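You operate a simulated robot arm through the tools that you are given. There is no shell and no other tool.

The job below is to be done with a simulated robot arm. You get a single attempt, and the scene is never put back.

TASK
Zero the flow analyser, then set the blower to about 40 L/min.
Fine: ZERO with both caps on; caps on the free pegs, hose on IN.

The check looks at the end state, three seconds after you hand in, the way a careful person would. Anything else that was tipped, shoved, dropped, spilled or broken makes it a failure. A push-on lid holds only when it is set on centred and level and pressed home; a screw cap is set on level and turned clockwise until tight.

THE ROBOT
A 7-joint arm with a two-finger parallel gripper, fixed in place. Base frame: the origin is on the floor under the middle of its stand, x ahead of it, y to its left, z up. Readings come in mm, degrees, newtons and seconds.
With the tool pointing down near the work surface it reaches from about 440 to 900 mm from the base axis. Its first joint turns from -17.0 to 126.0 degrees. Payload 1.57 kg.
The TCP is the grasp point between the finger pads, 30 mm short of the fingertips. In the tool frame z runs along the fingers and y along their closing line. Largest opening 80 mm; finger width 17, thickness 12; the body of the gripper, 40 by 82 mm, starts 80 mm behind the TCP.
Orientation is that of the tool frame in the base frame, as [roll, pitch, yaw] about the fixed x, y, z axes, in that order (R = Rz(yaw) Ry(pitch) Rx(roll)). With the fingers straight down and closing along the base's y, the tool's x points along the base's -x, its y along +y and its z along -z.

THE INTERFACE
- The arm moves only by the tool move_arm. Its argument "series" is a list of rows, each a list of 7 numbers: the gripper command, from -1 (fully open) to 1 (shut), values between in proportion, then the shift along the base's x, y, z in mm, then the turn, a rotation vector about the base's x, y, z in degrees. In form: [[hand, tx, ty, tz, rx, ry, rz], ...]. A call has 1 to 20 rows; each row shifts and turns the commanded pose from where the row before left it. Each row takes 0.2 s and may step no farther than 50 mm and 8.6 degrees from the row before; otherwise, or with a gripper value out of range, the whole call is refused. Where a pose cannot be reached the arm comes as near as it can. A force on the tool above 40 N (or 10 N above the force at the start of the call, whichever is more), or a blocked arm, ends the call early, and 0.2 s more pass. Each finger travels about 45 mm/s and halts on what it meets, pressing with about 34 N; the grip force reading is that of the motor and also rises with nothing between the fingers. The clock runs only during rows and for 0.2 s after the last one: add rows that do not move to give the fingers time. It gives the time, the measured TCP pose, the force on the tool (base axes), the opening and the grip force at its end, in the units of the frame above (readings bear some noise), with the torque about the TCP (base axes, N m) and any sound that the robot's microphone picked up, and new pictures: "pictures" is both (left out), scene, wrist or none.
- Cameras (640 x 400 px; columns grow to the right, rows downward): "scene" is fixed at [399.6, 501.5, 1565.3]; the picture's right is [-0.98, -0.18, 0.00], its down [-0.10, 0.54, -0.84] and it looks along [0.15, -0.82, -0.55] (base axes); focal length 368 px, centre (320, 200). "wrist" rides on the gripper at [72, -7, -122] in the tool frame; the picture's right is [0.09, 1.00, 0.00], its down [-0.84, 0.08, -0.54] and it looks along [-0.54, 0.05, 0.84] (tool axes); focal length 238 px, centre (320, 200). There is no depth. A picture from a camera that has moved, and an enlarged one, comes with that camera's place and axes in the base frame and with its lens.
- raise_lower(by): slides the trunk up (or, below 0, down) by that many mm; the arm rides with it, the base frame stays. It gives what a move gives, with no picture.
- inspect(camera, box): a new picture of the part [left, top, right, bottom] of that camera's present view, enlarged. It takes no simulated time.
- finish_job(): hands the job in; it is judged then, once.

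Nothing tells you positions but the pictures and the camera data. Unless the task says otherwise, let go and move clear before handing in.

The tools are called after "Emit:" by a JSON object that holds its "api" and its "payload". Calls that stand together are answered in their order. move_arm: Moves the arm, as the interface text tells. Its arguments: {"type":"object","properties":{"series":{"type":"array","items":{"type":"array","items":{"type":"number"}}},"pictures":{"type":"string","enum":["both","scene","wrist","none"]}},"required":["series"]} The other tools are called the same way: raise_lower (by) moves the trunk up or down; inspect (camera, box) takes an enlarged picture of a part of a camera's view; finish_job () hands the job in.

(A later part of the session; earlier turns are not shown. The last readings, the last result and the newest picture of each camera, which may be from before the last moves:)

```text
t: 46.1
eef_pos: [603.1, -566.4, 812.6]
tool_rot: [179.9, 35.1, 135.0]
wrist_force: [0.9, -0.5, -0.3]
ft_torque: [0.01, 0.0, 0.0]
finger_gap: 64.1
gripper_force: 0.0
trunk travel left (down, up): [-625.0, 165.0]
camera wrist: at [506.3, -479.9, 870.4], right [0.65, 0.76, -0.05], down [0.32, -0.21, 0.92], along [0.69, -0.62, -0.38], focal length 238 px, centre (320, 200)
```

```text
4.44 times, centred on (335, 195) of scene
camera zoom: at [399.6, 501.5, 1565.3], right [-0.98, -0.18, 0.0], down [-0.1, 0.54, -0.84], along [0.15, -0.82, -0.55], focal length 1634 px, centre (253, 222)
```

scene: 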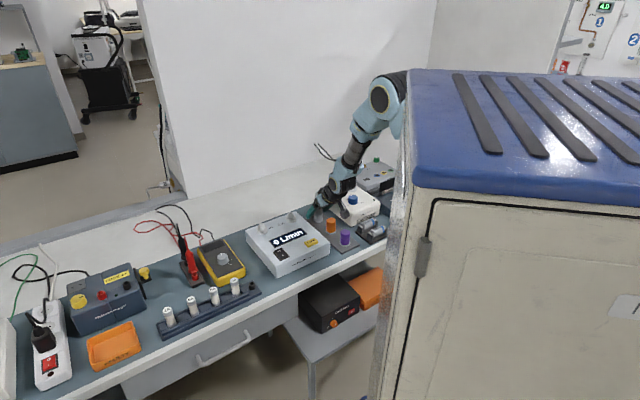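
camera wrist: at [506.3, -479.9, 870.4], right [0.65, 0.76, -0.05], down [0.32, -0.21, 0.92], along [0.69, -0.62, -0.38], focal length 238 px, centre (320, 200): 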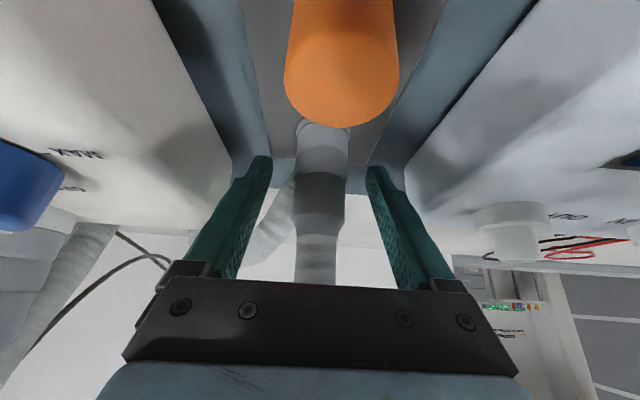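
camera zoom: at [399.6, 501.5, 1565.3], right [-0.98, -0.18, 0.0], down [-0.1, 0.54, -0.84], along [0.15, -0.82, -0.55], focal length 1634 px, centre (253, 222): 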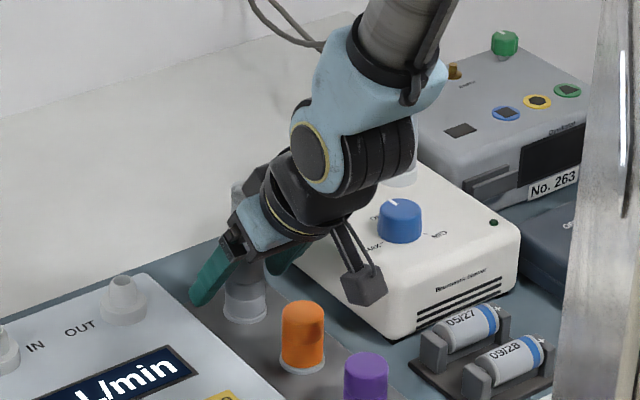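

Emit:
{"api": "move_arm", "payload": {"series": [[-0.6, -0.7, -0.7, 0, 0, 0, 0], [0, 0, 0, 0, 0, 0, 0], [1, 0, 0, 0, 0, 0, 0], [1, 0, 0, 0, 0, 0, 0], [1, 0, 0, 0, 0, 0, 0], [1, 0, 0, 0, 0, 0, 0]]}}

Emit:
{"api": "inspect", "payload": {"camera": "wrist", "box": [200, 20, 440, 260]}}

```text
t: 47.5
eef_pos: [602.4, -567.8, 812.4]
tool_rot: [179.9, 35.1, 135.2]
wrist_force: [5.9, 6.2, -0.3]
ft_torque: [0.12, -0.1, 0.01]
finger_gap: 30.8
gripper_force: 34.1
trunk travel left (down, up): [-625.0, 165.0]
camera wrist: at [506.0, -479.9, 870.5], right [0.65, 0.76, -0.05], down [0.32, -0.21, 0.92], along [0.69, -0.62, -0.38], focal length 238 px, centre (320, 200)
```

scene: 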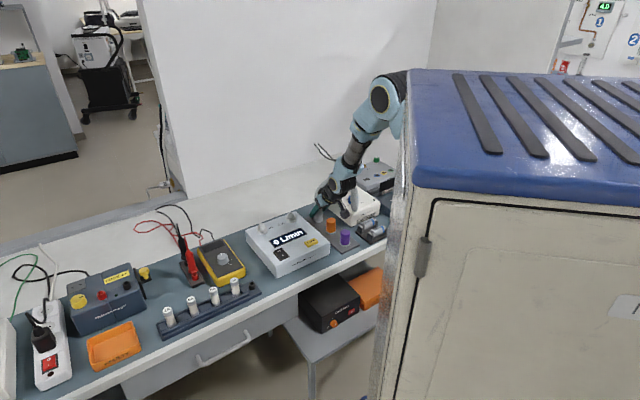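
wrist: 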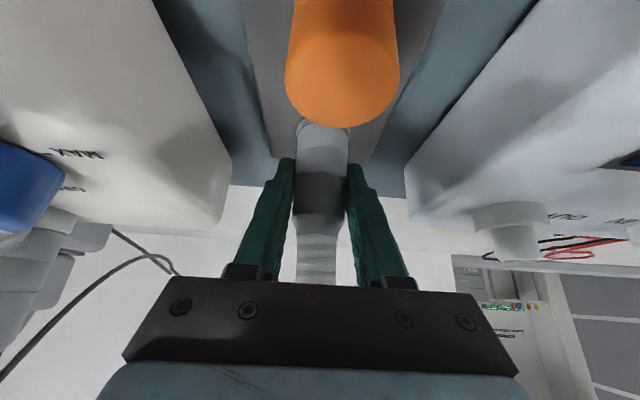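

```text
1.67 times, centred on (320, 140) of wrist
camera zoom: at [506.0, -479.9, 870.5], right [0.65, 0.76, -0.05], down [0.32, -0.21, 0.92], along [0.69, -0.62, -0.38], focal length 397 px, centre (320, 300)
```

zoom: 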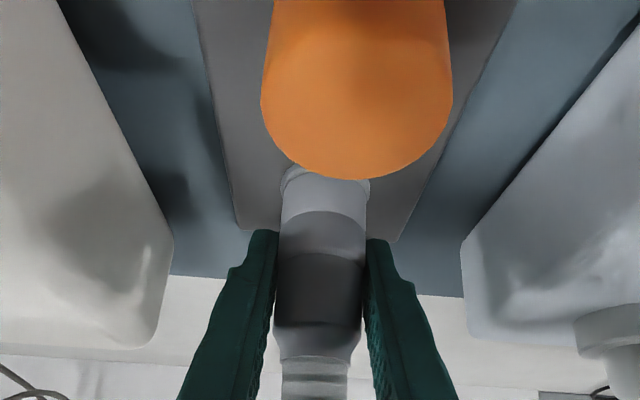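

The cuff is gripped. I'll relieve the small side load and lift it straight up off the peg.

Emit:
{"api": "move_arm", "payload": {"series": [[1, 0.6, 0.6, 0, 0, 0, 0], [1, 0, 0, 3, 0, 0, 0], [1, 0, 0, 4, 0, 0, 0], [1, 0, 0, 8, 0, 0, 0], [1, 0, 0, 15, 0, 0, 0], [1, 0, 0, 20, 0, 0, 0], [1, 0, 0, 0, 0, 0, 0]]}}

Emit:
{"api": "inspect", "payload": {"camera": "scene", "box": [270, 130, 400, 240]}}

```text
t: 49.1
eef_pos: [602.0, -567.6, 861.8]
tool_rot: [179.9, 35.1, 135.0]
wrist_force: [0.0, 0.4, -0.9]
ft_torque: [0.01, 0.04, -0.02]
finger_gap: 31.2
gripper_force: 34.3
trunk travel left (down, up): [-625.0, 165.0]
camera wrist: at [506.3, -480.0, 920.5], right [0.65, 0.76, -0.05], down [0.32, -0.21, 0.92], along [0.69, -0.62, -0.38], focal length 238 px, centre (320, 200)
```

scene: 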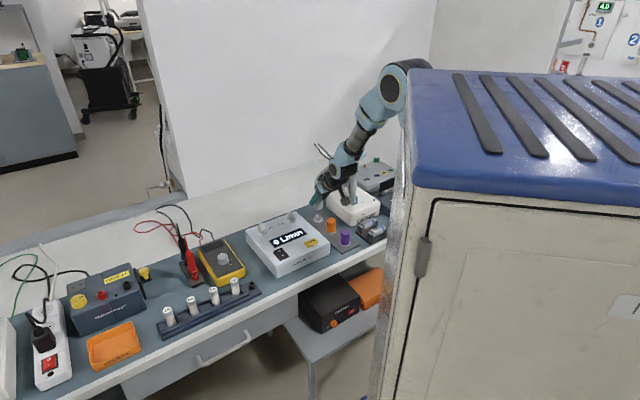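
wrist: 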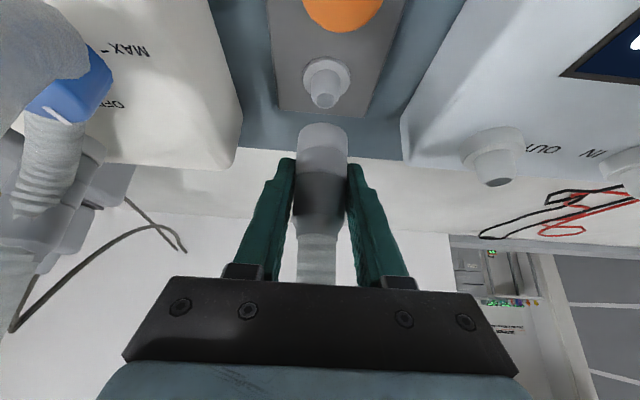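

```text
3.64 times, centred on (335, 185) of scene
camera zoom: at [399.6, 501.5, 1565.3], right [-0.98, -0.18, 0.0], down [-0.1, 0.54, -0.84], along [0.15, -0.82, -0.55], focal length 1337 px, centre (266, 254)
```

zoom: 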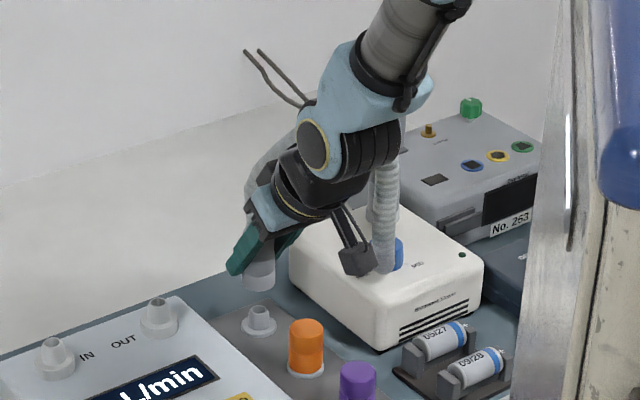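

Emit:
{"api": "inspect", "payload": {"camera": "scene", "box": [320, 160, 390, 230]}}

Emit:
{"api": "inspect", "payload": {"camera": "wrist", "box": [0, 0, 200, 260]}}

```text
5.71 times, centred on (355, 195) of scene
camera zoom: at [399.6, 501.5, 1565.3], right [-0.98, -0.18, 0.0], down [-0.1, 0.54, -0.84], along [0.15, -0.82, -0.55], focal length 2101 px, centre (120, 229)
```

zoom: 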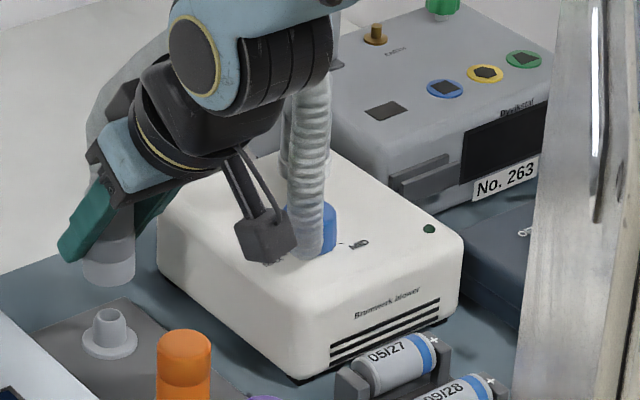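

```text
1.54 times, centred on (100, 130) of wrist
camera zoom: at [506.3, -480.0, 920.5], right [0.65, 0.76, -0.05], down [0.32, -0.21, 0.92], along [0.69, -0.62, -0.38], focal length 367 px, centre (658, 308)
```

zoom: 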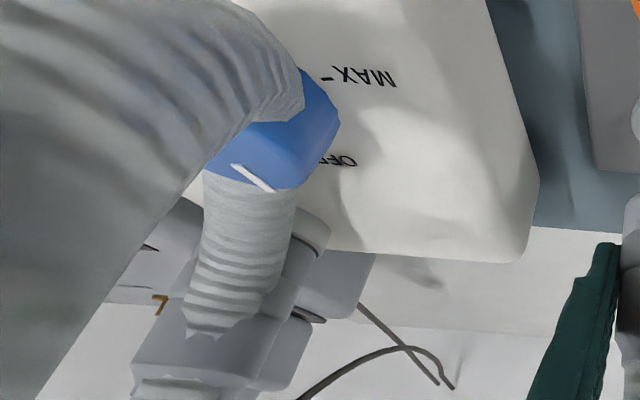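

The hose now loops loosely by the blower and the tool shows almost no pull. I'll raise further and start moving right toward IN, watching the hose.

Emit:
{"api": "move_arm", "payload": {"series": [[1, 0, 0, 30, 0, 0, 0], [1, 0, 0, 35, 0, 0, 0], [1, 14, 14, 10, 0, 0, 0], [1, 25, 25, 0, 0, 0, 0], [1, 25, 25, 0, 0, 0, 0], [1, 0, 0, 0, 0, 0, 0]]}}

Emit:
{"api": "inspect", "payload": {"camera": "scene", "box": [240, 110, 400, 240]}}

```text
t: 50.5
eef_pos: [666.3, -503.8, 936.8]
tool_rot: [180.0, 35.1, 135.1]
wrist_force: [-0.1, -0.1, 0.0]
ft_torque: [0.0, -0.02, 0.02]
finger_gap: 30.9
gripper_force: 34.3
trunk travel left (down, up): [-625.0, 165.0]
camera wrist: at [569.8, -415.9, 995.5], right [0.65, 0.76, -0.05], down [0.32, -0.21, 0.92], along [0.69, -0.62, -0.38], focal length 238 px, centre (320, 200)
```

scene: 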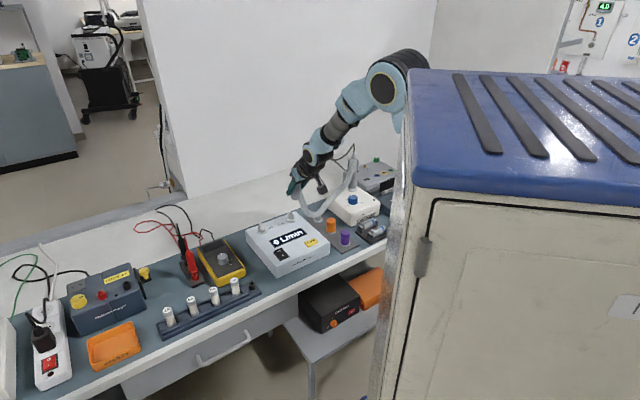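
wrist: 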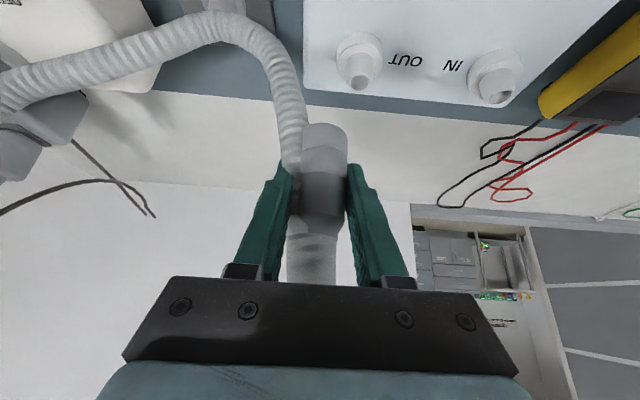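

```text
3.08 times, centred on (320, 175) of scene
camera zoom: at [399.6, 501.5, 1565.3], right [-0.98, -0.18, 0.0], down [-0.1, 0.54, -0.84], along [0.15, -0.82, -0.55], focal length 1131 px, centre (320, 277)
```

zoom: 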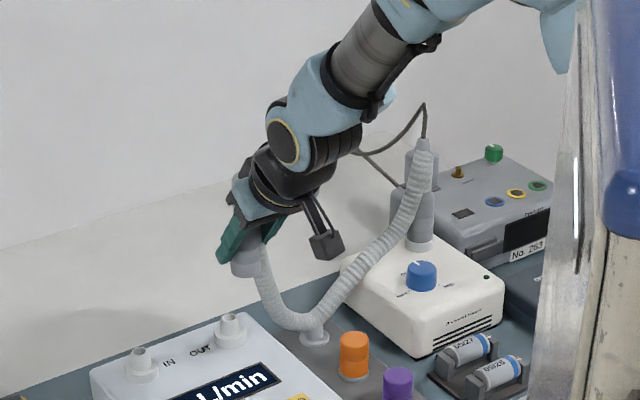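

The hose hangs in a clean loop and there's no load on the tool. Continuing to above IN.

Emit:
{"api": "move_arm", "payload": {"series": [[1, 23.7, 23.9, 0, 0, 0, 0], [1, 23.7, 23.9, 0, 0, 0, 0], [1, 23.7, 23.9, 0, 0, 0, 0], [1, 23.7, 23.9, 0, 0, 0, 0], [1, 0, 0, 0, 0, 0, 0], [1, 0, 0, 0, 0, 0, 0]]}}

Emit:
{"api": "inspect", "payload": {"camera": "scene", "box": [230, 130, 390, 250]}}

Emit:
{"api": "inspect", "payload": {"camera": "wrist", "box": [220, 20, 420, 240]}}

```text
t: 51.9
eef_pos: [760.4, -409.0, 937.0]
tool_rot: [180.0, 35.1, 134.9]
wrist_force: [0.8, -0.2, -0.1]
ft_torque: [-0.01, -0.02, 0.02]
finger_gap: 31.0
gripper_force: 33.5
trunk travel left (down, up): [-625.0, 165.0]
camera wrist: at [664.9, -321.1, 995.7], right [0.65, 0.76, -0.05], down [0.32, -0.21, 0.92], along [0.69, -0.62, -0.38], focal length 238 px, centre (320, 200)
```

scene: 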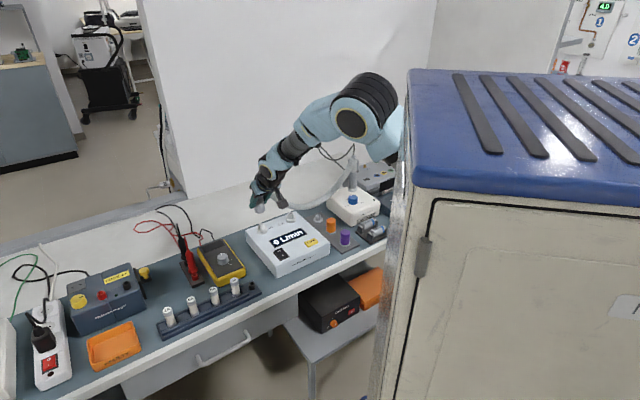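
wrist: 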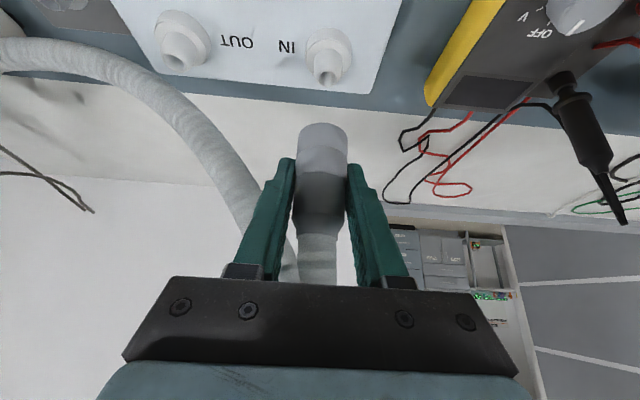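

```text
3.33 times, centred on (310, 190) of scene
camera zoom: at [399.6, 501.5, 1565.3], right [-0.98, -0.18, 0.0], down [-0.1, 0.54, -0.84], along [0.15, -0.82, -0.55], focal length 1225 px, centre (353, 233)
```

zoom: 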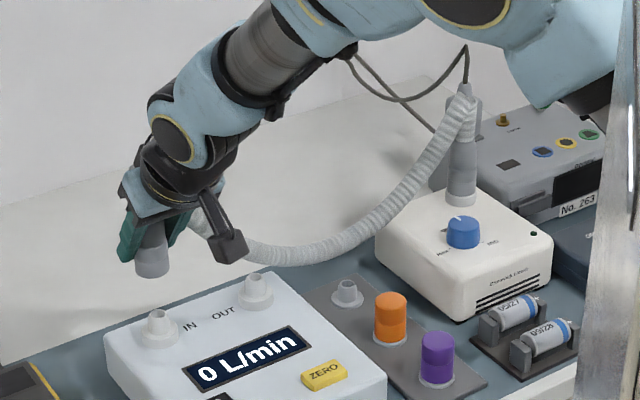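

```text
1.82 times, centred on (320, 130) of wrist
camera zoom: at [664.9, -321.1, 995.7], right [0.65, 0.76, -0.05], down [0.32, -0.21, 0.92], along [0.69, -0.62, -0.38], focal length 433 px, centre (320, 327)
```

zoom: 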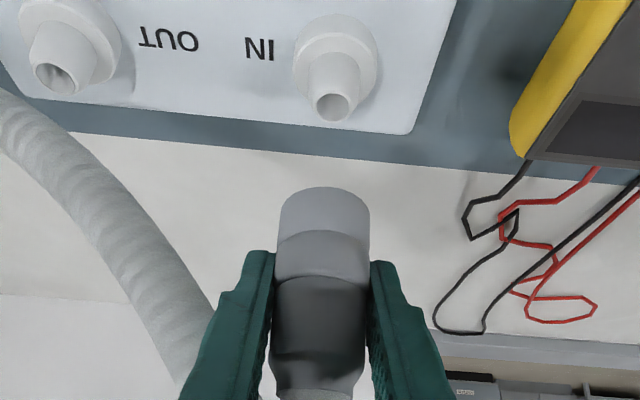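

The hose now runs cleanly to the blower. My geometry check puts IN within about 1 mm of the cuff axis, so I'll lower to just above the port and compare again.

Emit:
{"api": "move_arm", "payload": {"series": [[1, 0.4, -0.4, -15, 0, 0, 0], [1, 0, 0, -15, 0, 0, 0], [1, 0, 0, -13, 0, 0, 0], [1, 0, 0, 0, 0, 0, 0], [1, 0, 0, 0, 0, 0, 0]]}}

Emit:
{"api": "inspect", "payload": {"camera": "scene", "box": [230, 170, 310, 240]}}

Emit:
{"api": "inspect", "payload": {"camera": "wrist", "box": [220, 40, 420, 240]}}

```text
t: 53.1
eef_pos: [760.9, -408.0, 893.1]
tool_rot: [180.0, 35.0, 135.1]
wrist_force: [-0.3, 0.2, -0.6]
ft_torque: [-0.01, -0.04, 0.0]
finger_gap: 31.0
gripper_force: 34.2
trunk travel left (down, up): [-625.0, 165.0]
camera wrist: at [665.1, -321.1, 952.2], right [0.65, 0.76, -0.05], down [0.32, -0.21, 0.92], along [0.69, -0.62, -0.38], focal length 238 px, centre (320, 200)
```

scene: 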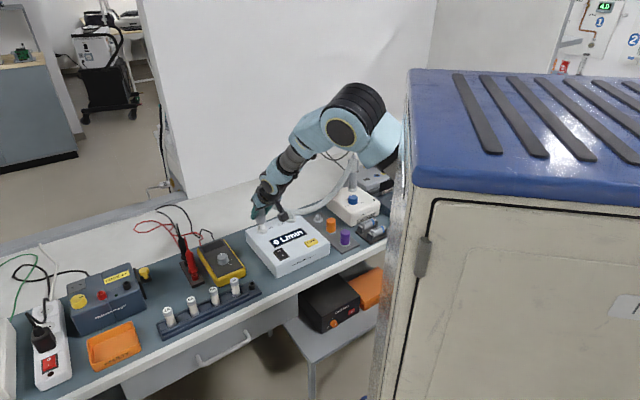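
wrist: 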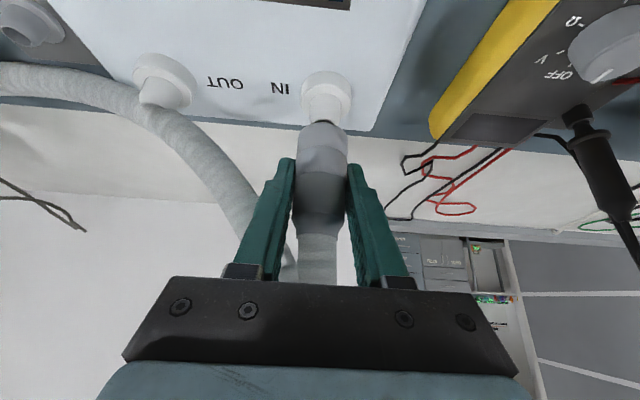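

```text
5.71 times, centred on (270, 205) of scene
camera zoom: at [399.6, 501.5, 1565.3], right [-0.98, -0.18, 0.0], down [-0.1, 0.54, -0.84], along [0.15, -0.82, -0.55], focal length 2101 px, centre (606, 171)
```

zoom: 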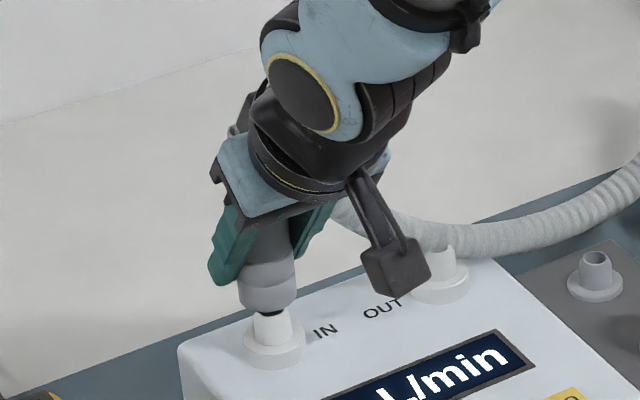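

```text
2.00 times, centred on (320, 140) of wrist
camera zoom: at [665.1, -321.1, 952.2], right [0.65, 0.76, -0.05], down [0.32, -0.21, 0.92], along [0.69, -0.62, -0.38], focal length 477 px, centre (320, 320)
```

zoom: 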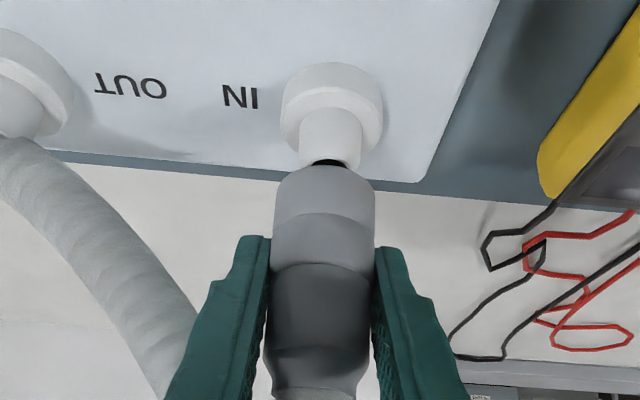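

Emit:
{"api": "inspect", "payload": {"camera": "scene", "box": [250, 205, 290, 235]}}

Emit:
{"api": "inspect", "payload": {"camera": "wrist", "box": [280, 60, 360, 140]}}

```text
13.33 times, centred on (270, 220) of scene
camera zoom: at [399.6, 501.5, 1565.3], right [-0.98, -0.18, 0.0], down [-0.1, 0.54, -0.84], along [0.15, -0.82, -0.55], focal length 4901 px, centre (987, -67)
```

zoom: 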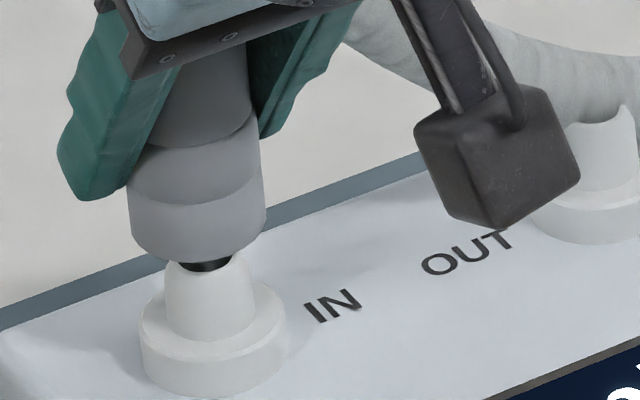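

```text
5.00 times, centred on (320, 100) of wrist
camera zoom: at [665.1, -321.1, 952.2], right [0.65, 0.76, -0.05], down [0.32, -0.21, 0.92], along [0.69, -0.62, -0.38], focal length 1192 px, centre (320, 700)
```

zoom: 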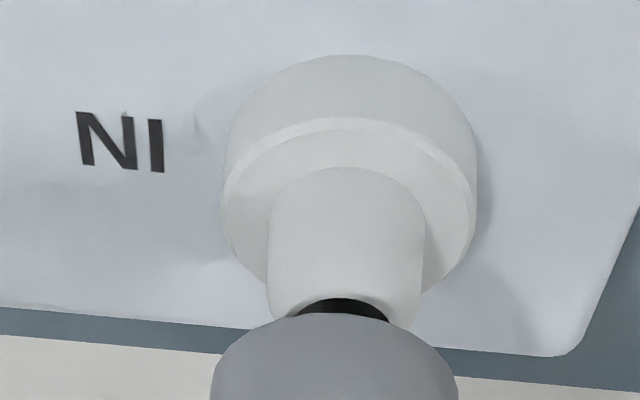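

Emit:
{"api": "move_arm", "payload": {"series": [[1, -0.7, 1.4, -4, 0, 0, 0], [1, 0, 0, 0, 0, 0, 0], [1, 0, 0, 0, 0, 0, 0]]}}

Emit:
{"api": "inspect", "payload": {"camera": "scene", "box": [254, 208, 282, 234]}}

Emit:
{"api": "inspect", "payload": {"camera": "wrist", "box": [280, 60, 360, 140]}}

```text
t: 53.9
eef_pos: [760.8, -407.7, 889.1]
tool_rot: [179.9, 35.1, 135.1]
wrist_force: [-0.7, 0.3, -1.2]
ft_torque: [0.01, -0.01, 0.02]
finger_gap: 30.8
gripper_force: 33.8
trunk travel left (down, up): [-625.0, 165.0]
camera wrist: at [664.3, -319.6, 948.3], right [0.65, 0.76, -0.05], down [0.32, -0.21, 0.92], along [0.69, -0.62, -0.38], focal length 238 px, centre (320, 200)
```

scene: 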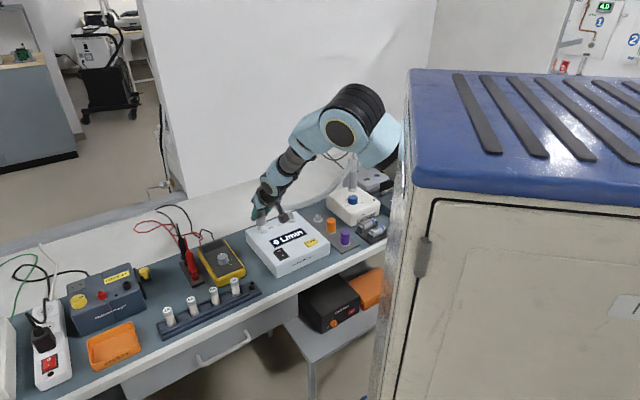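
wrist: 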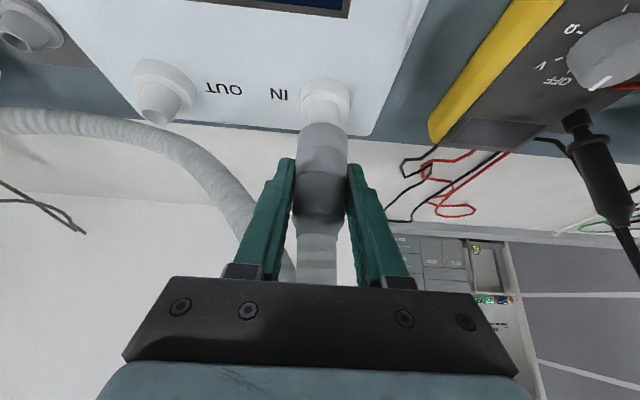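

```text
15.38 times, centred on (268, 221) of scene
camera zoom: at [399.6, 501.5, 1565.3], right [-0.98, -0.18, 0.0], down [-0.1, 0.54, -0.84], along [0.15, -0.82, -0.55], focal length 5656 px, centre (1120, -123)
```

zoom: 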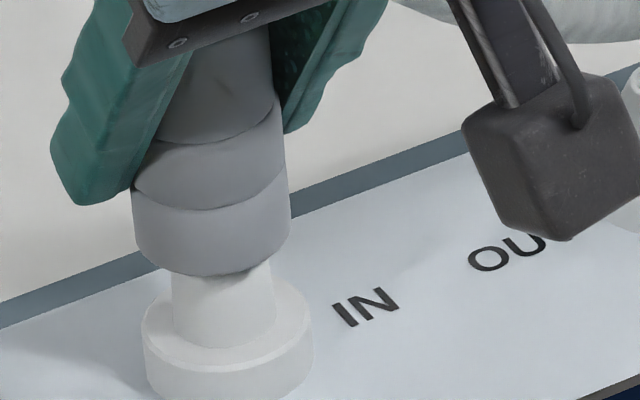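

```text
5.00 times, centred on (320, 100) of wrist
camera zoom: at [664.3, -319.6, 948.3], right [0.65, 0.76, -0.05], down [0.32, -0.21, 0.92], along [0.69, -0.62, -0.38], focal length 1192 px, centre (320, 700)
```

zoom: 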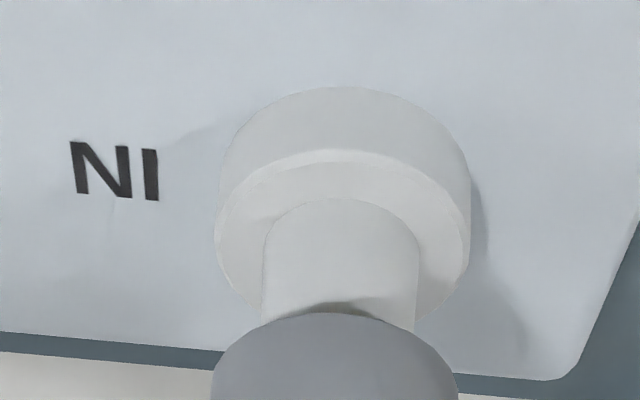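

Every cue agrees to within about a millimetre, so I'll lower the cuff gently onto the port and watch the side forces.

Emit:
{"api": "move_arm", "payload": {"series": [[1, 0, 0, -2, 0, 0, 0], [1, 0, 0, -2, 0, 0, 0], [1, 0, 0, -2, 0, 0, 0], [1, 0, 0, -1, 0, 0, 0], [1, 0, 0, 0, 0, 0, 0]], "pictures": "scene"}}

Emit:
{"api": "inspect", "payload": {"camera": "scene", "box": [254, 208, 282, 234]}}

```text
t: 55.1
eef_pos: [761.8, -406.6, 883.3]
tool_rot: [180.0, 35.2, 135.0]
wrist_force: [-0.2, 0.0, -0.2]
ft_torque: [0.01, -0.03, 0.0]
finger_gap: 31.2
gripper_force: 33.8
trunk travel left (down, up): [-625.0, 165.0]
```

scene: 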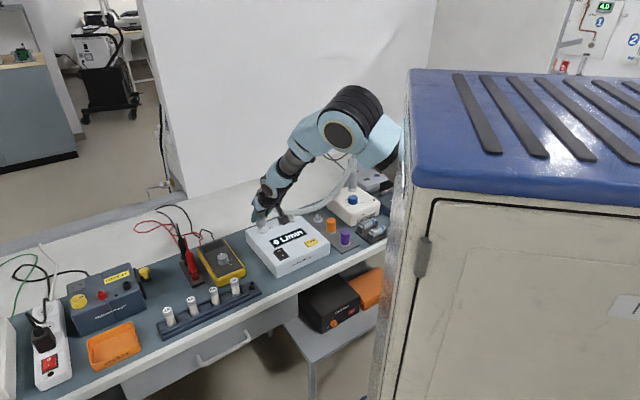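

```text
15.38 times, centred on (268, 221) of scene
camera zoom: at [399.6, 501.5, 1565.3], right [-0.98, -0.18, 0.0], down [-0.1, 0.54, -0.84], along [0.15, -0.82, -0.55], focal length 5656 px, centre (1120, -123)
```

zoom: 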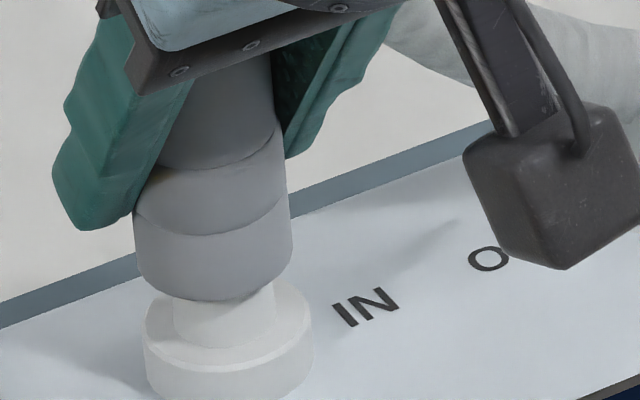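

Emit:
{"api": "move_arm", "payload": {"series": [[1, -0.5, 0.5, -1.5, 0, 0, 0], [1, 0, 0, -1.5, 0, 0, 0], [1, 0, 0, -1.5, 0, 0, 0], [1, 0, 0, 0, 0, 0, 0]], "pictures": "none"}}

```text
t: 56.1
eef_pos: [759.1, -406.1, 878.4]
tool_rot: [179.9, 35.1, 135.1]
wrist_force: [-0.1, 0.1, -1.1]
ft_torque: [0.0, -0.01, 0.0]
finger_gap: 31.2
gripper_force: 33.8
trunk travel left (down, up): [-625.0, 165.0]
```

Emit:
{"api": "move_arm", "payload": {"series": [[1, 0, 0, -2, 0, 0, 0], [1, 0, 0, -2, 0, 0, 0], [1, 0, 0, -2, 0, 0, 0], [1, 0, 0, 0, 0, 0, 0]], "pictures": "scene"}}

Emit:
{"api": "inspect", "payload": {"camera": "scene", "box": [254, 208, 282, 234]}}

```text
t: 57.1
eef_pos: [760.7, -406.2, 873.2]
tool_rot: [179.8, 35.1, 135.0]
wrist_force: [-0.5, -0.3, -0.7]
ft_torque: [-0.03, 0.02, 0.03]
finger_gap: 30.9
gripper_force: 34.0
trunk travel left (down, up): [-625.0, 165.0]
```

scene: 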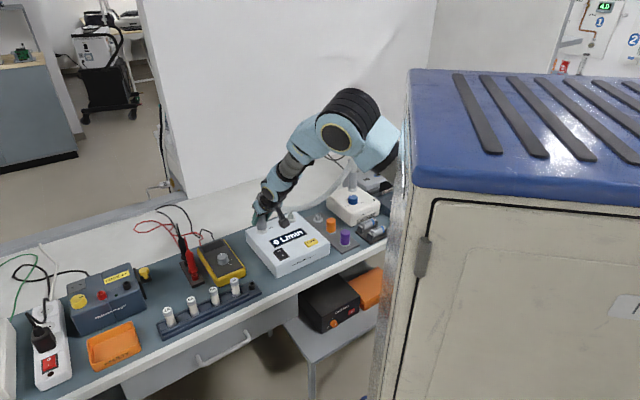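

```text
15.38 times, centred on (268, 221) of scene
camera zoom: at [399.6, 501.5, 1565.3], right [-0.98, -0.18, 0.0], down [-0.1, 0.54, -0.84], along [0.15, -0.82, -0.55], focal length 5656 px, centre (1120, -123)
```

zoom: 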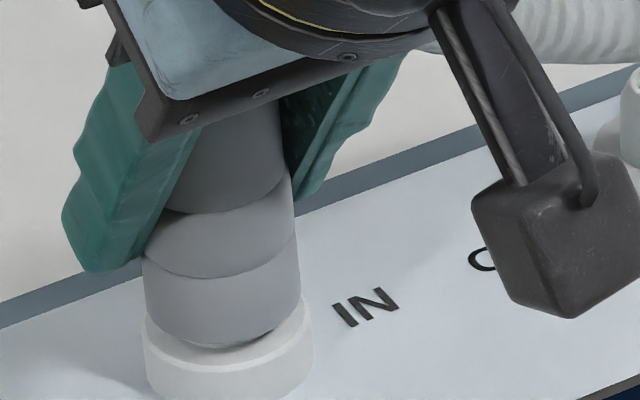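

Well centred and nearly home with no side force. Pressing it down the last few millimetres.

Emit:
{"api": "move_arm", "payload": {"series": [[1, 0, 0, -1.5, 0, 0, 0], [1, 0, 0, -1.5, 0, 0, 0], [1, 0, 0, -1.5, 0, 0, 0], [1, 0, 0, -1.5, 0, 0, 0], [1, 0, 0, 0, 0, 0, 0]], "pictures": "scene"}}

Emit:
{"api": "inspect", "payload": {"camera": "scene", "box": [254, 208, 282, 234]}}

```text
t: 58.3
eef_pos: [760.2, -406.1, 867.1]
tool_rot: [179.8, 35.2, 135.0]
wrist_force: [-7.1, 2.9, 13.4]
ft_torque: [-0.05, 0.48, -0.05]
finger_gap: 30.8
gripper_force: 33.9
trunk travel left (down, up): [-625.0, 165.0]
```

scene: 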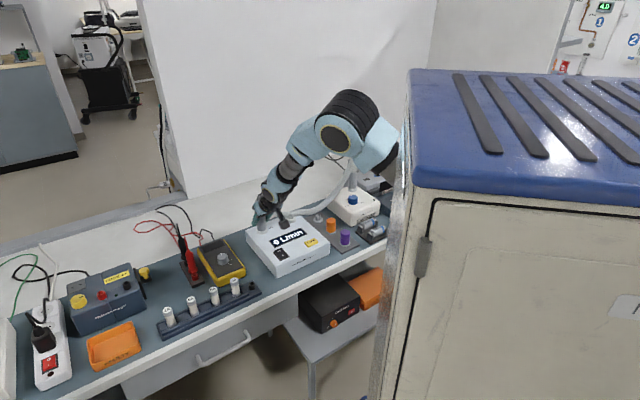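

```text
15.38 times, centred on (268, 221) of scene
camera zoom: at [399.6, 501.5, 1565.3], right [-0.98, -0.18, 0.0], down [-0.1, 0.54, -0.84], along [0.15, -0.82, -0.55], focal length 5656 px, centre (1120, -123)
```

zoom: 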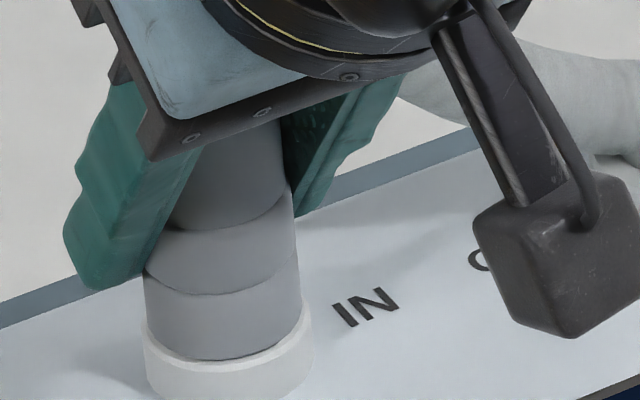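

Emit:
{"api": "move_arm", "payload": {"series": [[1, 0, 0, -1, 0, 0, 0], [1, 0, 0, -1, 0, 0, 0], [1, 0, 0, -1, 0, 0, 0], [1, 0, 0, 0, 0, 0, 0]], "pictures": "both"}}

Emit:
{"api": "inspect", "payload": {"camera": "scene", "box": [254, 208, 282, 234]}}

Emit:
{"api": "inspect", "payload": {"camera": "wrist", "box": [260, 60, 380, 160]}}

```text
t: 59.2
eef_pos: [762.1, -406.9, 868.8]
tool_rot: [179.8, 35.4, 134.8]
wrist_force: [-16.4, 10.2, 22.0]
ft_torque: [0.34, 0.73, 0.01]
finger_gap: 30.8
gripper_force: 34.1
trunk travel left (down, up): [-625.0, 165.0]
stopped in row 4: the force on the tool passed its limit at 41 N (the readings are from after the stop); the commanded pose is now the measured one
camera wrist: at [663.3, -318.9, 925.7], right [0.65, 0.76, -0.05], down [0.31, -0.21, 0.93], along [0.69, -0.62, -0.37], focal length 238 px, centre (320, 200)
```

scene: 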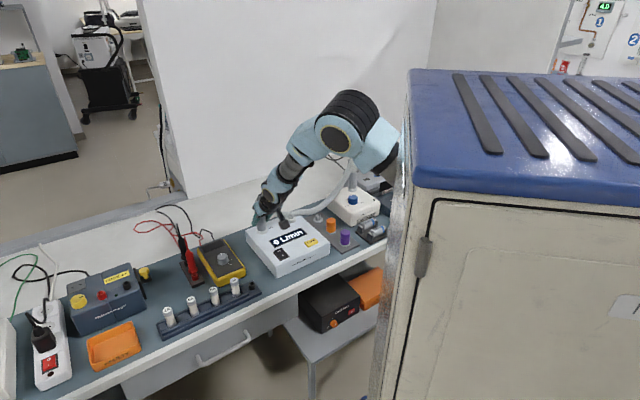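
wrist: 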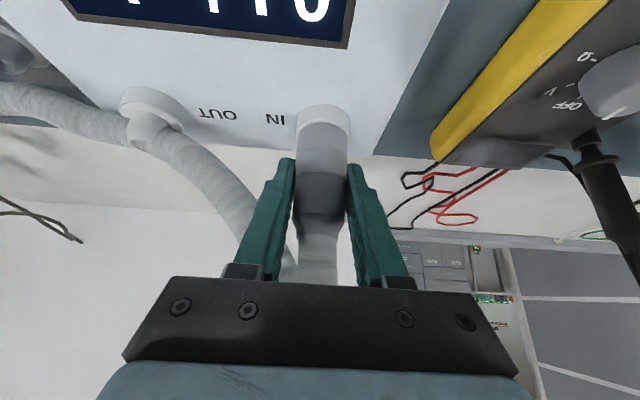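

```text
15.38 times, centred on (268, 221) of scene
camera zoom: at [399.6, 501.5, 1565.3], right [-0.98, -0.18, 0.0], down [-0.1, 0.54, -0.84], along [0.15, -0.82, -0.55], focal length 5656 px, centre (1120, -123)
```

zoom: 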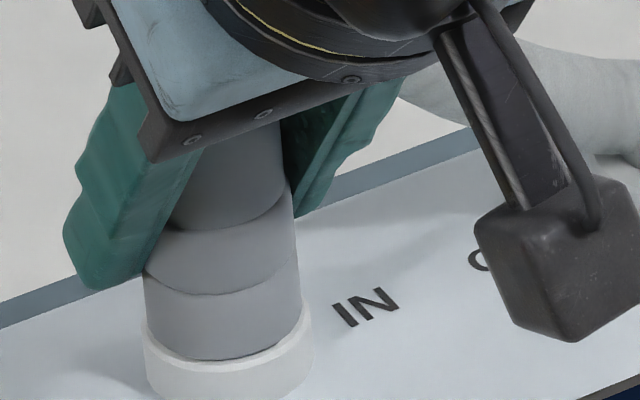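

```text
4.00 times, centred on (320, 110) of wrist
camera zoom: at [663.3, -318.9, 925.7], right [0.65, 0.76, -0.05], down [0.31, -0.21, 0.93], along [0.69, -0.62, -0.37], focal length 953 px, centre (320, 560)
```

zoom: 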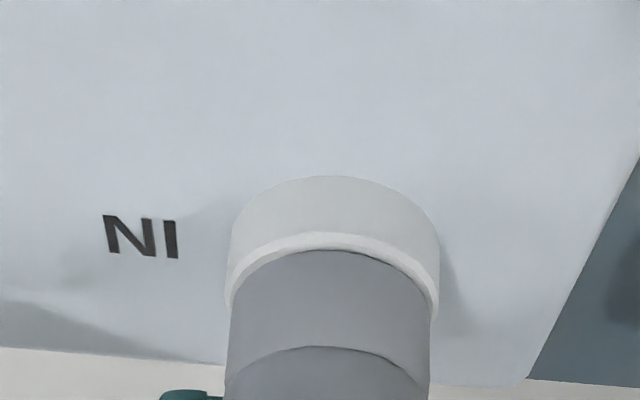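

The cuff is seated flush and level on the IN ring after a 41 N press. I'll open the fingers partway and back out along the approach line.

Emit:
{"api": "move_arm", "payload": {"series": [[0.0, 0, 0, 0, 0, 0, 0], [-0.3, 0, 0, 0, 0, 0, 0], [-0.5, 0, 0, 0, 0, 0, 0], [-0.5, 0, 0, 0, 0, 0, 0], [-0.5, -6, 6, 10, 0, 0, 0], [-0.5, -10, 10, 18, 0, 0, 0], [-0.5, -16, 16, 30, 0, 0, 0], [-0.5, -18, 18, 36, 0, 0, 0], [-0.5, 0, 0, 0, 0, 0, 0]]}}

Emit:
{"api": "inspect", "payload": {"camera": "scene", "box": [230, 130, 390, 250]}}

Emit:
{"api": "inspect", "payload": {"camera": "wrist", "box": [180, 0, 440, 260]}}

```text
t: 61.2
eef_pos: [711.9, -357.0, 962.2]
tool_rot: [179.7, 35.3, 134.9]
wrist_force: [0.3, -0.3, -0.4]
ft_torque: [0.03, -0.01, 0.02]
finger_gap: 60.0
gripper_force: 0.1
trunk travel left (down, up): [-625.0, 165.0]
camera wrist: at [615.2, -269.3, 1018.8], right [0.65, 0.76, -0.05], down [0.31, -0.21, 0.93], along [0.69, -0.62, -0.37], focal length 238 px, centre (320, 200)
```

scene: 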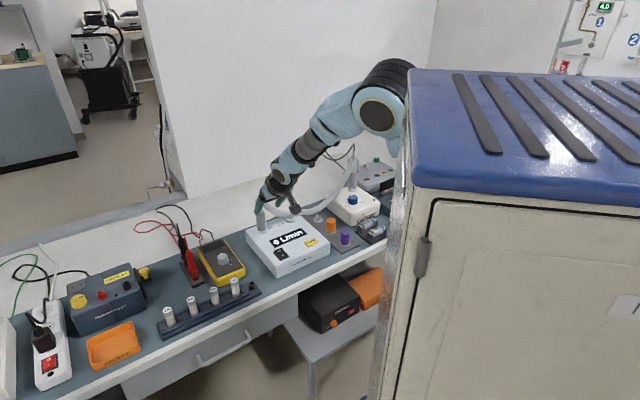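
wrist: 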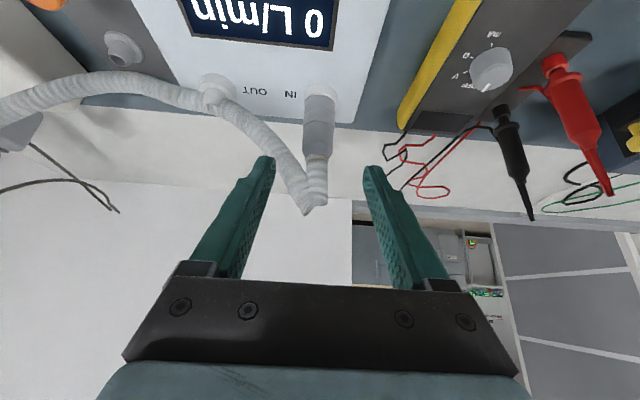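

```text
3.33 times, centred on (310, 190) of scene
camera zoom: at [399.6, 501.5, 1565.3], right [-0.98, -0.18, 0.0], down [-0.1, 0.54, -0.84], along [0.15, -0.82, -0.55], focal length 1225 px, centre (353, 233)
```

zoom: 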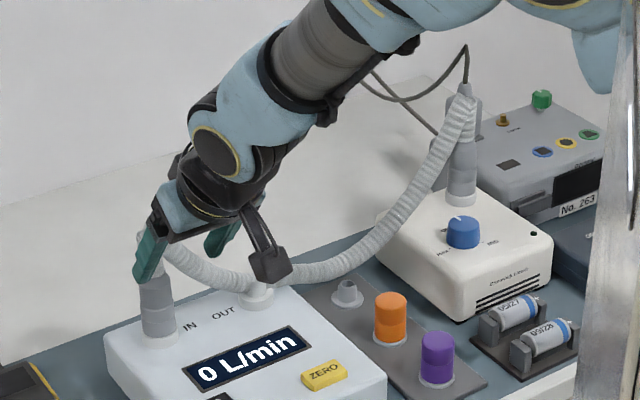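

```text
1.54 times, centred on (310, 130) of wrist
camera zoom: at [615.2, -269.3, 1018.8], right [0.65, 0.76, -0.05], down [0.31, -0.21, 0.93], along [0.69, -0.62, -0.37], focal length 367 px, centre (335, 308)
```

zoom: 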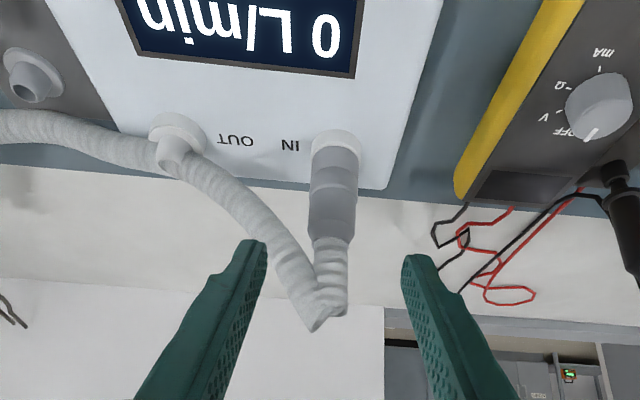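

The hose sits on IN and the hand is free. Next I'll back away, straighten the tool to vertical, and travel high in front of the hose to above the blower knob near (483,-622).

Emit:
{"api": "move_arm", "payload": {"series": [[-0.5, -18, 10, 8, 4.95, 4.95, 0], [-0.5, -20, -8, 8, 4.95, 4.95, 0], [-0.5, -20, -14, 8, 4.95, 4.95, 0], [-0.5, -20, -14, 8, 4.95, 4.95, 0], [-0.5, -20, -14, 8, 5.0, 5.0, 0], [-0.5, -21.8, -37, 0, 0, 0, 7.5], [-0.5, -21.8, -37, 0, 0, 0, 7.5], [-0.5, -21.8, -37, 0, 0, 0, 7.5], [-0.5, -21.8, -37, 0, 0, 0, 7.5], [-0.5, -21.8, -37, 0, 0, 0, 7.5], [-0.5, -21.8, -37, 0, 0, 0, 7.5], [-0.5, 0, 0, 0, 0, 0, 0], [-0.5, 0, 0, 0, 0, 0, 0]]}}

Emit:
{"api": "inspect", "payload": {"camera": "wrist", "box": [200, 60, 440, 280]}}

Emit:
{"api": "inspect", "payload": {"camera": "scene", "box": [240, 110, 400, 250]}}

```text
t: 64.0
eef_pos: [482.2, -619.3, 1000.3]
tool_rot: [179.8, 0.3, -180.0]
wrist_force: [-0.5, 0.6, 0.2]
ft_torque: [0.01, -0.03, -0.02]
finger_gap: 60.0
gripper_force: 0.0
trunk travel left (down, up): [-625.0, 165.0]
camera wrist: at [408.8, -625.4, 1122.1], right [-0.09, 1.0, 0.0], down [0.83, 0.07, 0.55], along [0.54, 0.05, -0.84], focal length 238 px, centre (320, 200)
```

scene: 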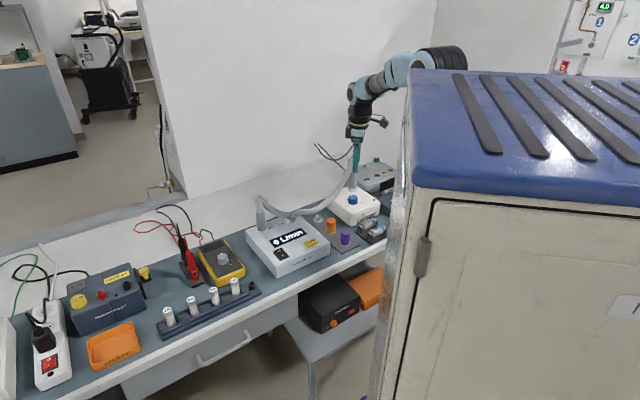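
wrist: 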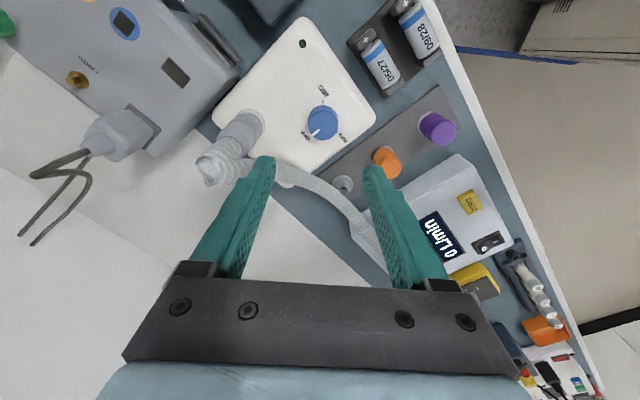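

```text
1.82 times, centred on (320, 170) of wrist
camera zoom: at [408.8, -625.4, 1122.1], right [-0.09, 1.0, 0.0], down [0.83, 0.07, 0.55], along [0.54, 0.05, -0.84], focal length 433 px, centre (320, 254)
```

zoom: 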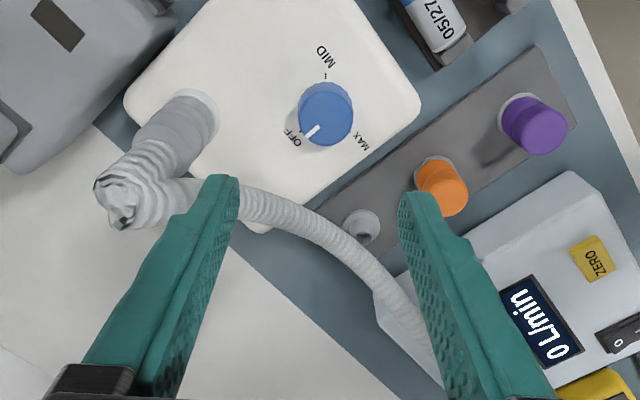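

```text
2.86 times, centred on (320, 180) of scene
camera zoom: at [399.6, 501.5, 1565.3], right [-0.98, -0.18, 0.0], down [-0.1, 0.54, -0.84], along [0.15, -0.82, -0.55], focal length 1050 px, centre (320, 257)
```

zoom: 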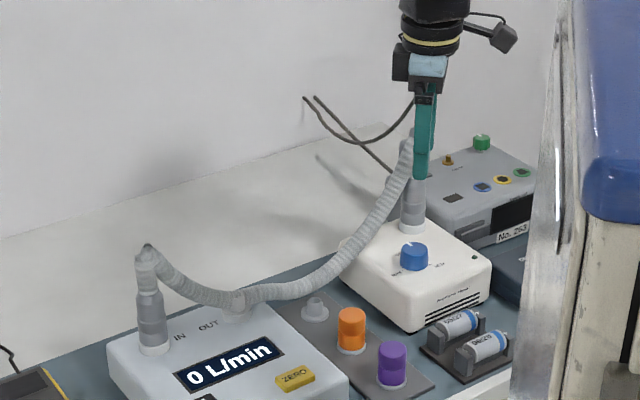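

Emit:
{"api": "inspect", "payload": {"camera": "wrist", "box": [270, 80, 370, 160]}}

Emit:
{"api": "inspect", "payload": {"camera": "scene", "box": [325, 180, 385, 225]}}

```text
5.00 times, centred on (320, 120) of wrist
camera zoom: at [408.8, -625.4, 1122.1], right [-0.09, 1.0, 0.0], down [0.83, 0.07, 0.55], along [0.54, 0.05, -0.84], focal length 1192 px, centre (320, 600)
```

zoom: 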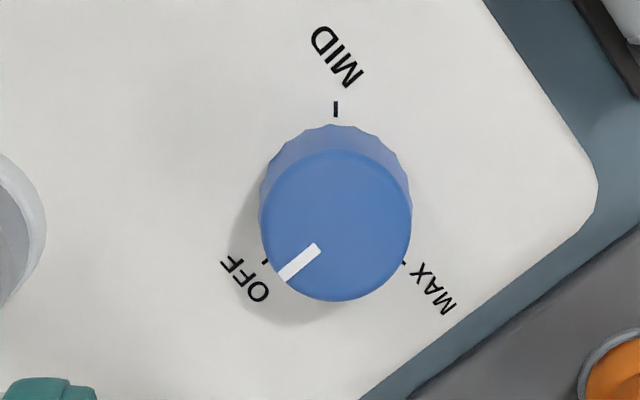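

```text
8.89 times, centred on (355, 202) of scene
camera zoom: at [399.6, 501.5, 1565.3], right [-0.98, -0.18, 0.0], down [-0.1, 0.54, -0.84], along [0.15, -0.82, -0.55], focal length 3268 px, centre (9, 178)
```

zoom: 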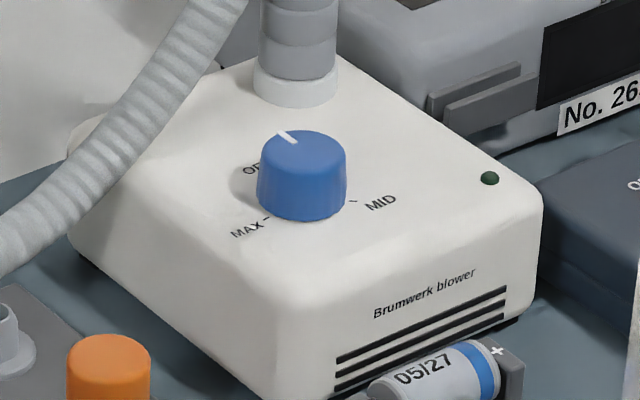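

The dial is clear now: OFF is at about 7:30 in this top view, MID at 12 and MAX at about 4:30, so turning clockwise from above increases flow. I'll centre over the knob near (486,-615.5), remove the small tilt and descend for a closer fix.

Emit:
{"api": "move_arm", "payload": {"series": [[-0.5, 4, 3.5, -30, -0.2, 0.3, 0], [-0.5, 0, 0, -40, 0, 0, 0], [-0.5, 0, 0, -30, 0, 0, 0], [-0.5, 0, 0, 0, 0, 0, 0], [-0.5, 0, 0, 0, 0, 0, 0]]}}

Emit:
{"api": "inspect", "payload": {"camera": "wrist", "box": [250, 80, 390, 200]}}

Emit:
{"api": "inspect", "payload": {"camera": "scene", "box": [325, 150, 385, 225]}}

```text
t: 65.2
eef_pos: [485.7, -615.5, 900.2]
tool_rot: [-180.0, -0.1, 180.0]
wrist_force: [-0.1, 0.1, 0.6]
ft_torque: [0.03, -0.01, -0.05]
finger_gap: 60.0
gripper_force: 0.1
trunk travel left (down, up): [-625.0, 165.0]
camera wrist: at [414.1, -621.1, 1021.8], right [-0.09, 1.0, 0.0], down [0.84, 0.08, 0.54], along [0.54, 0.05, -0.84], focal length 238 px, centre (320, 200)
```

scene: 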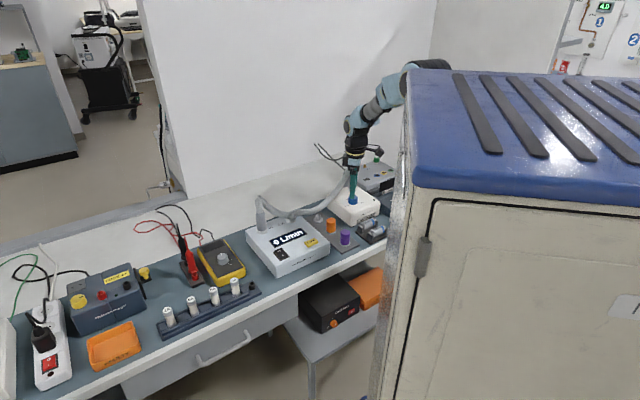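
wrist: 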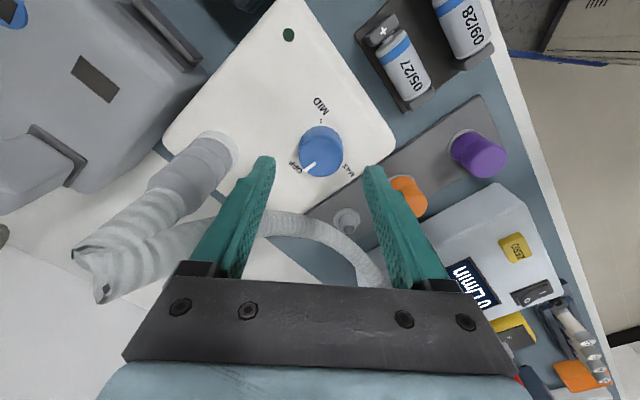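

```text
3.33 times, centred on (320, 140) of wrist
camera zoom: at [414.1, -621.1, 1021.8], right [-0.09, 1.0, 0.0], down [0.84, 0.08, 0.54], along [0.54, 0.05, -0.84], focal length 794 px, centre (320, 400)
```

zoom: 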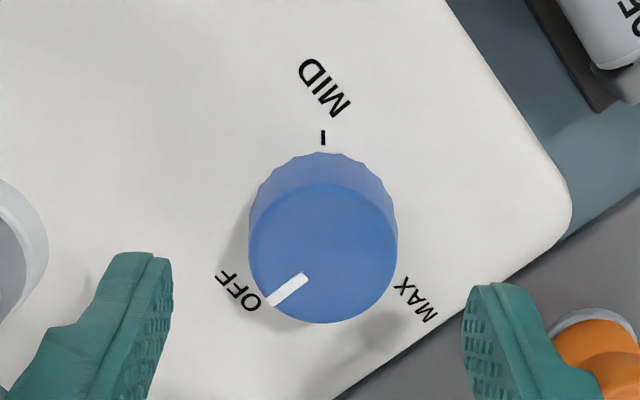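

```text
5.33 times, centred on (355, 188) of scene
camera zoom: at [399.6, 501.5, 1565.3], right [-0.98, -0.18, 0.0], down [-0.1, 0.54, -0.84], along [0.15, -0.82, -0.55], focal length 1961 px, centre (133, 267)
```

zoom: 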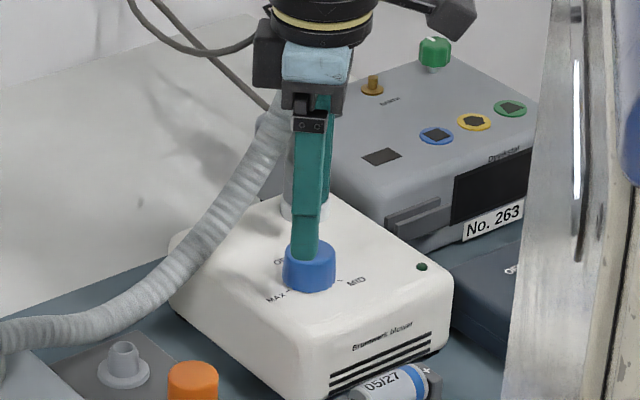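

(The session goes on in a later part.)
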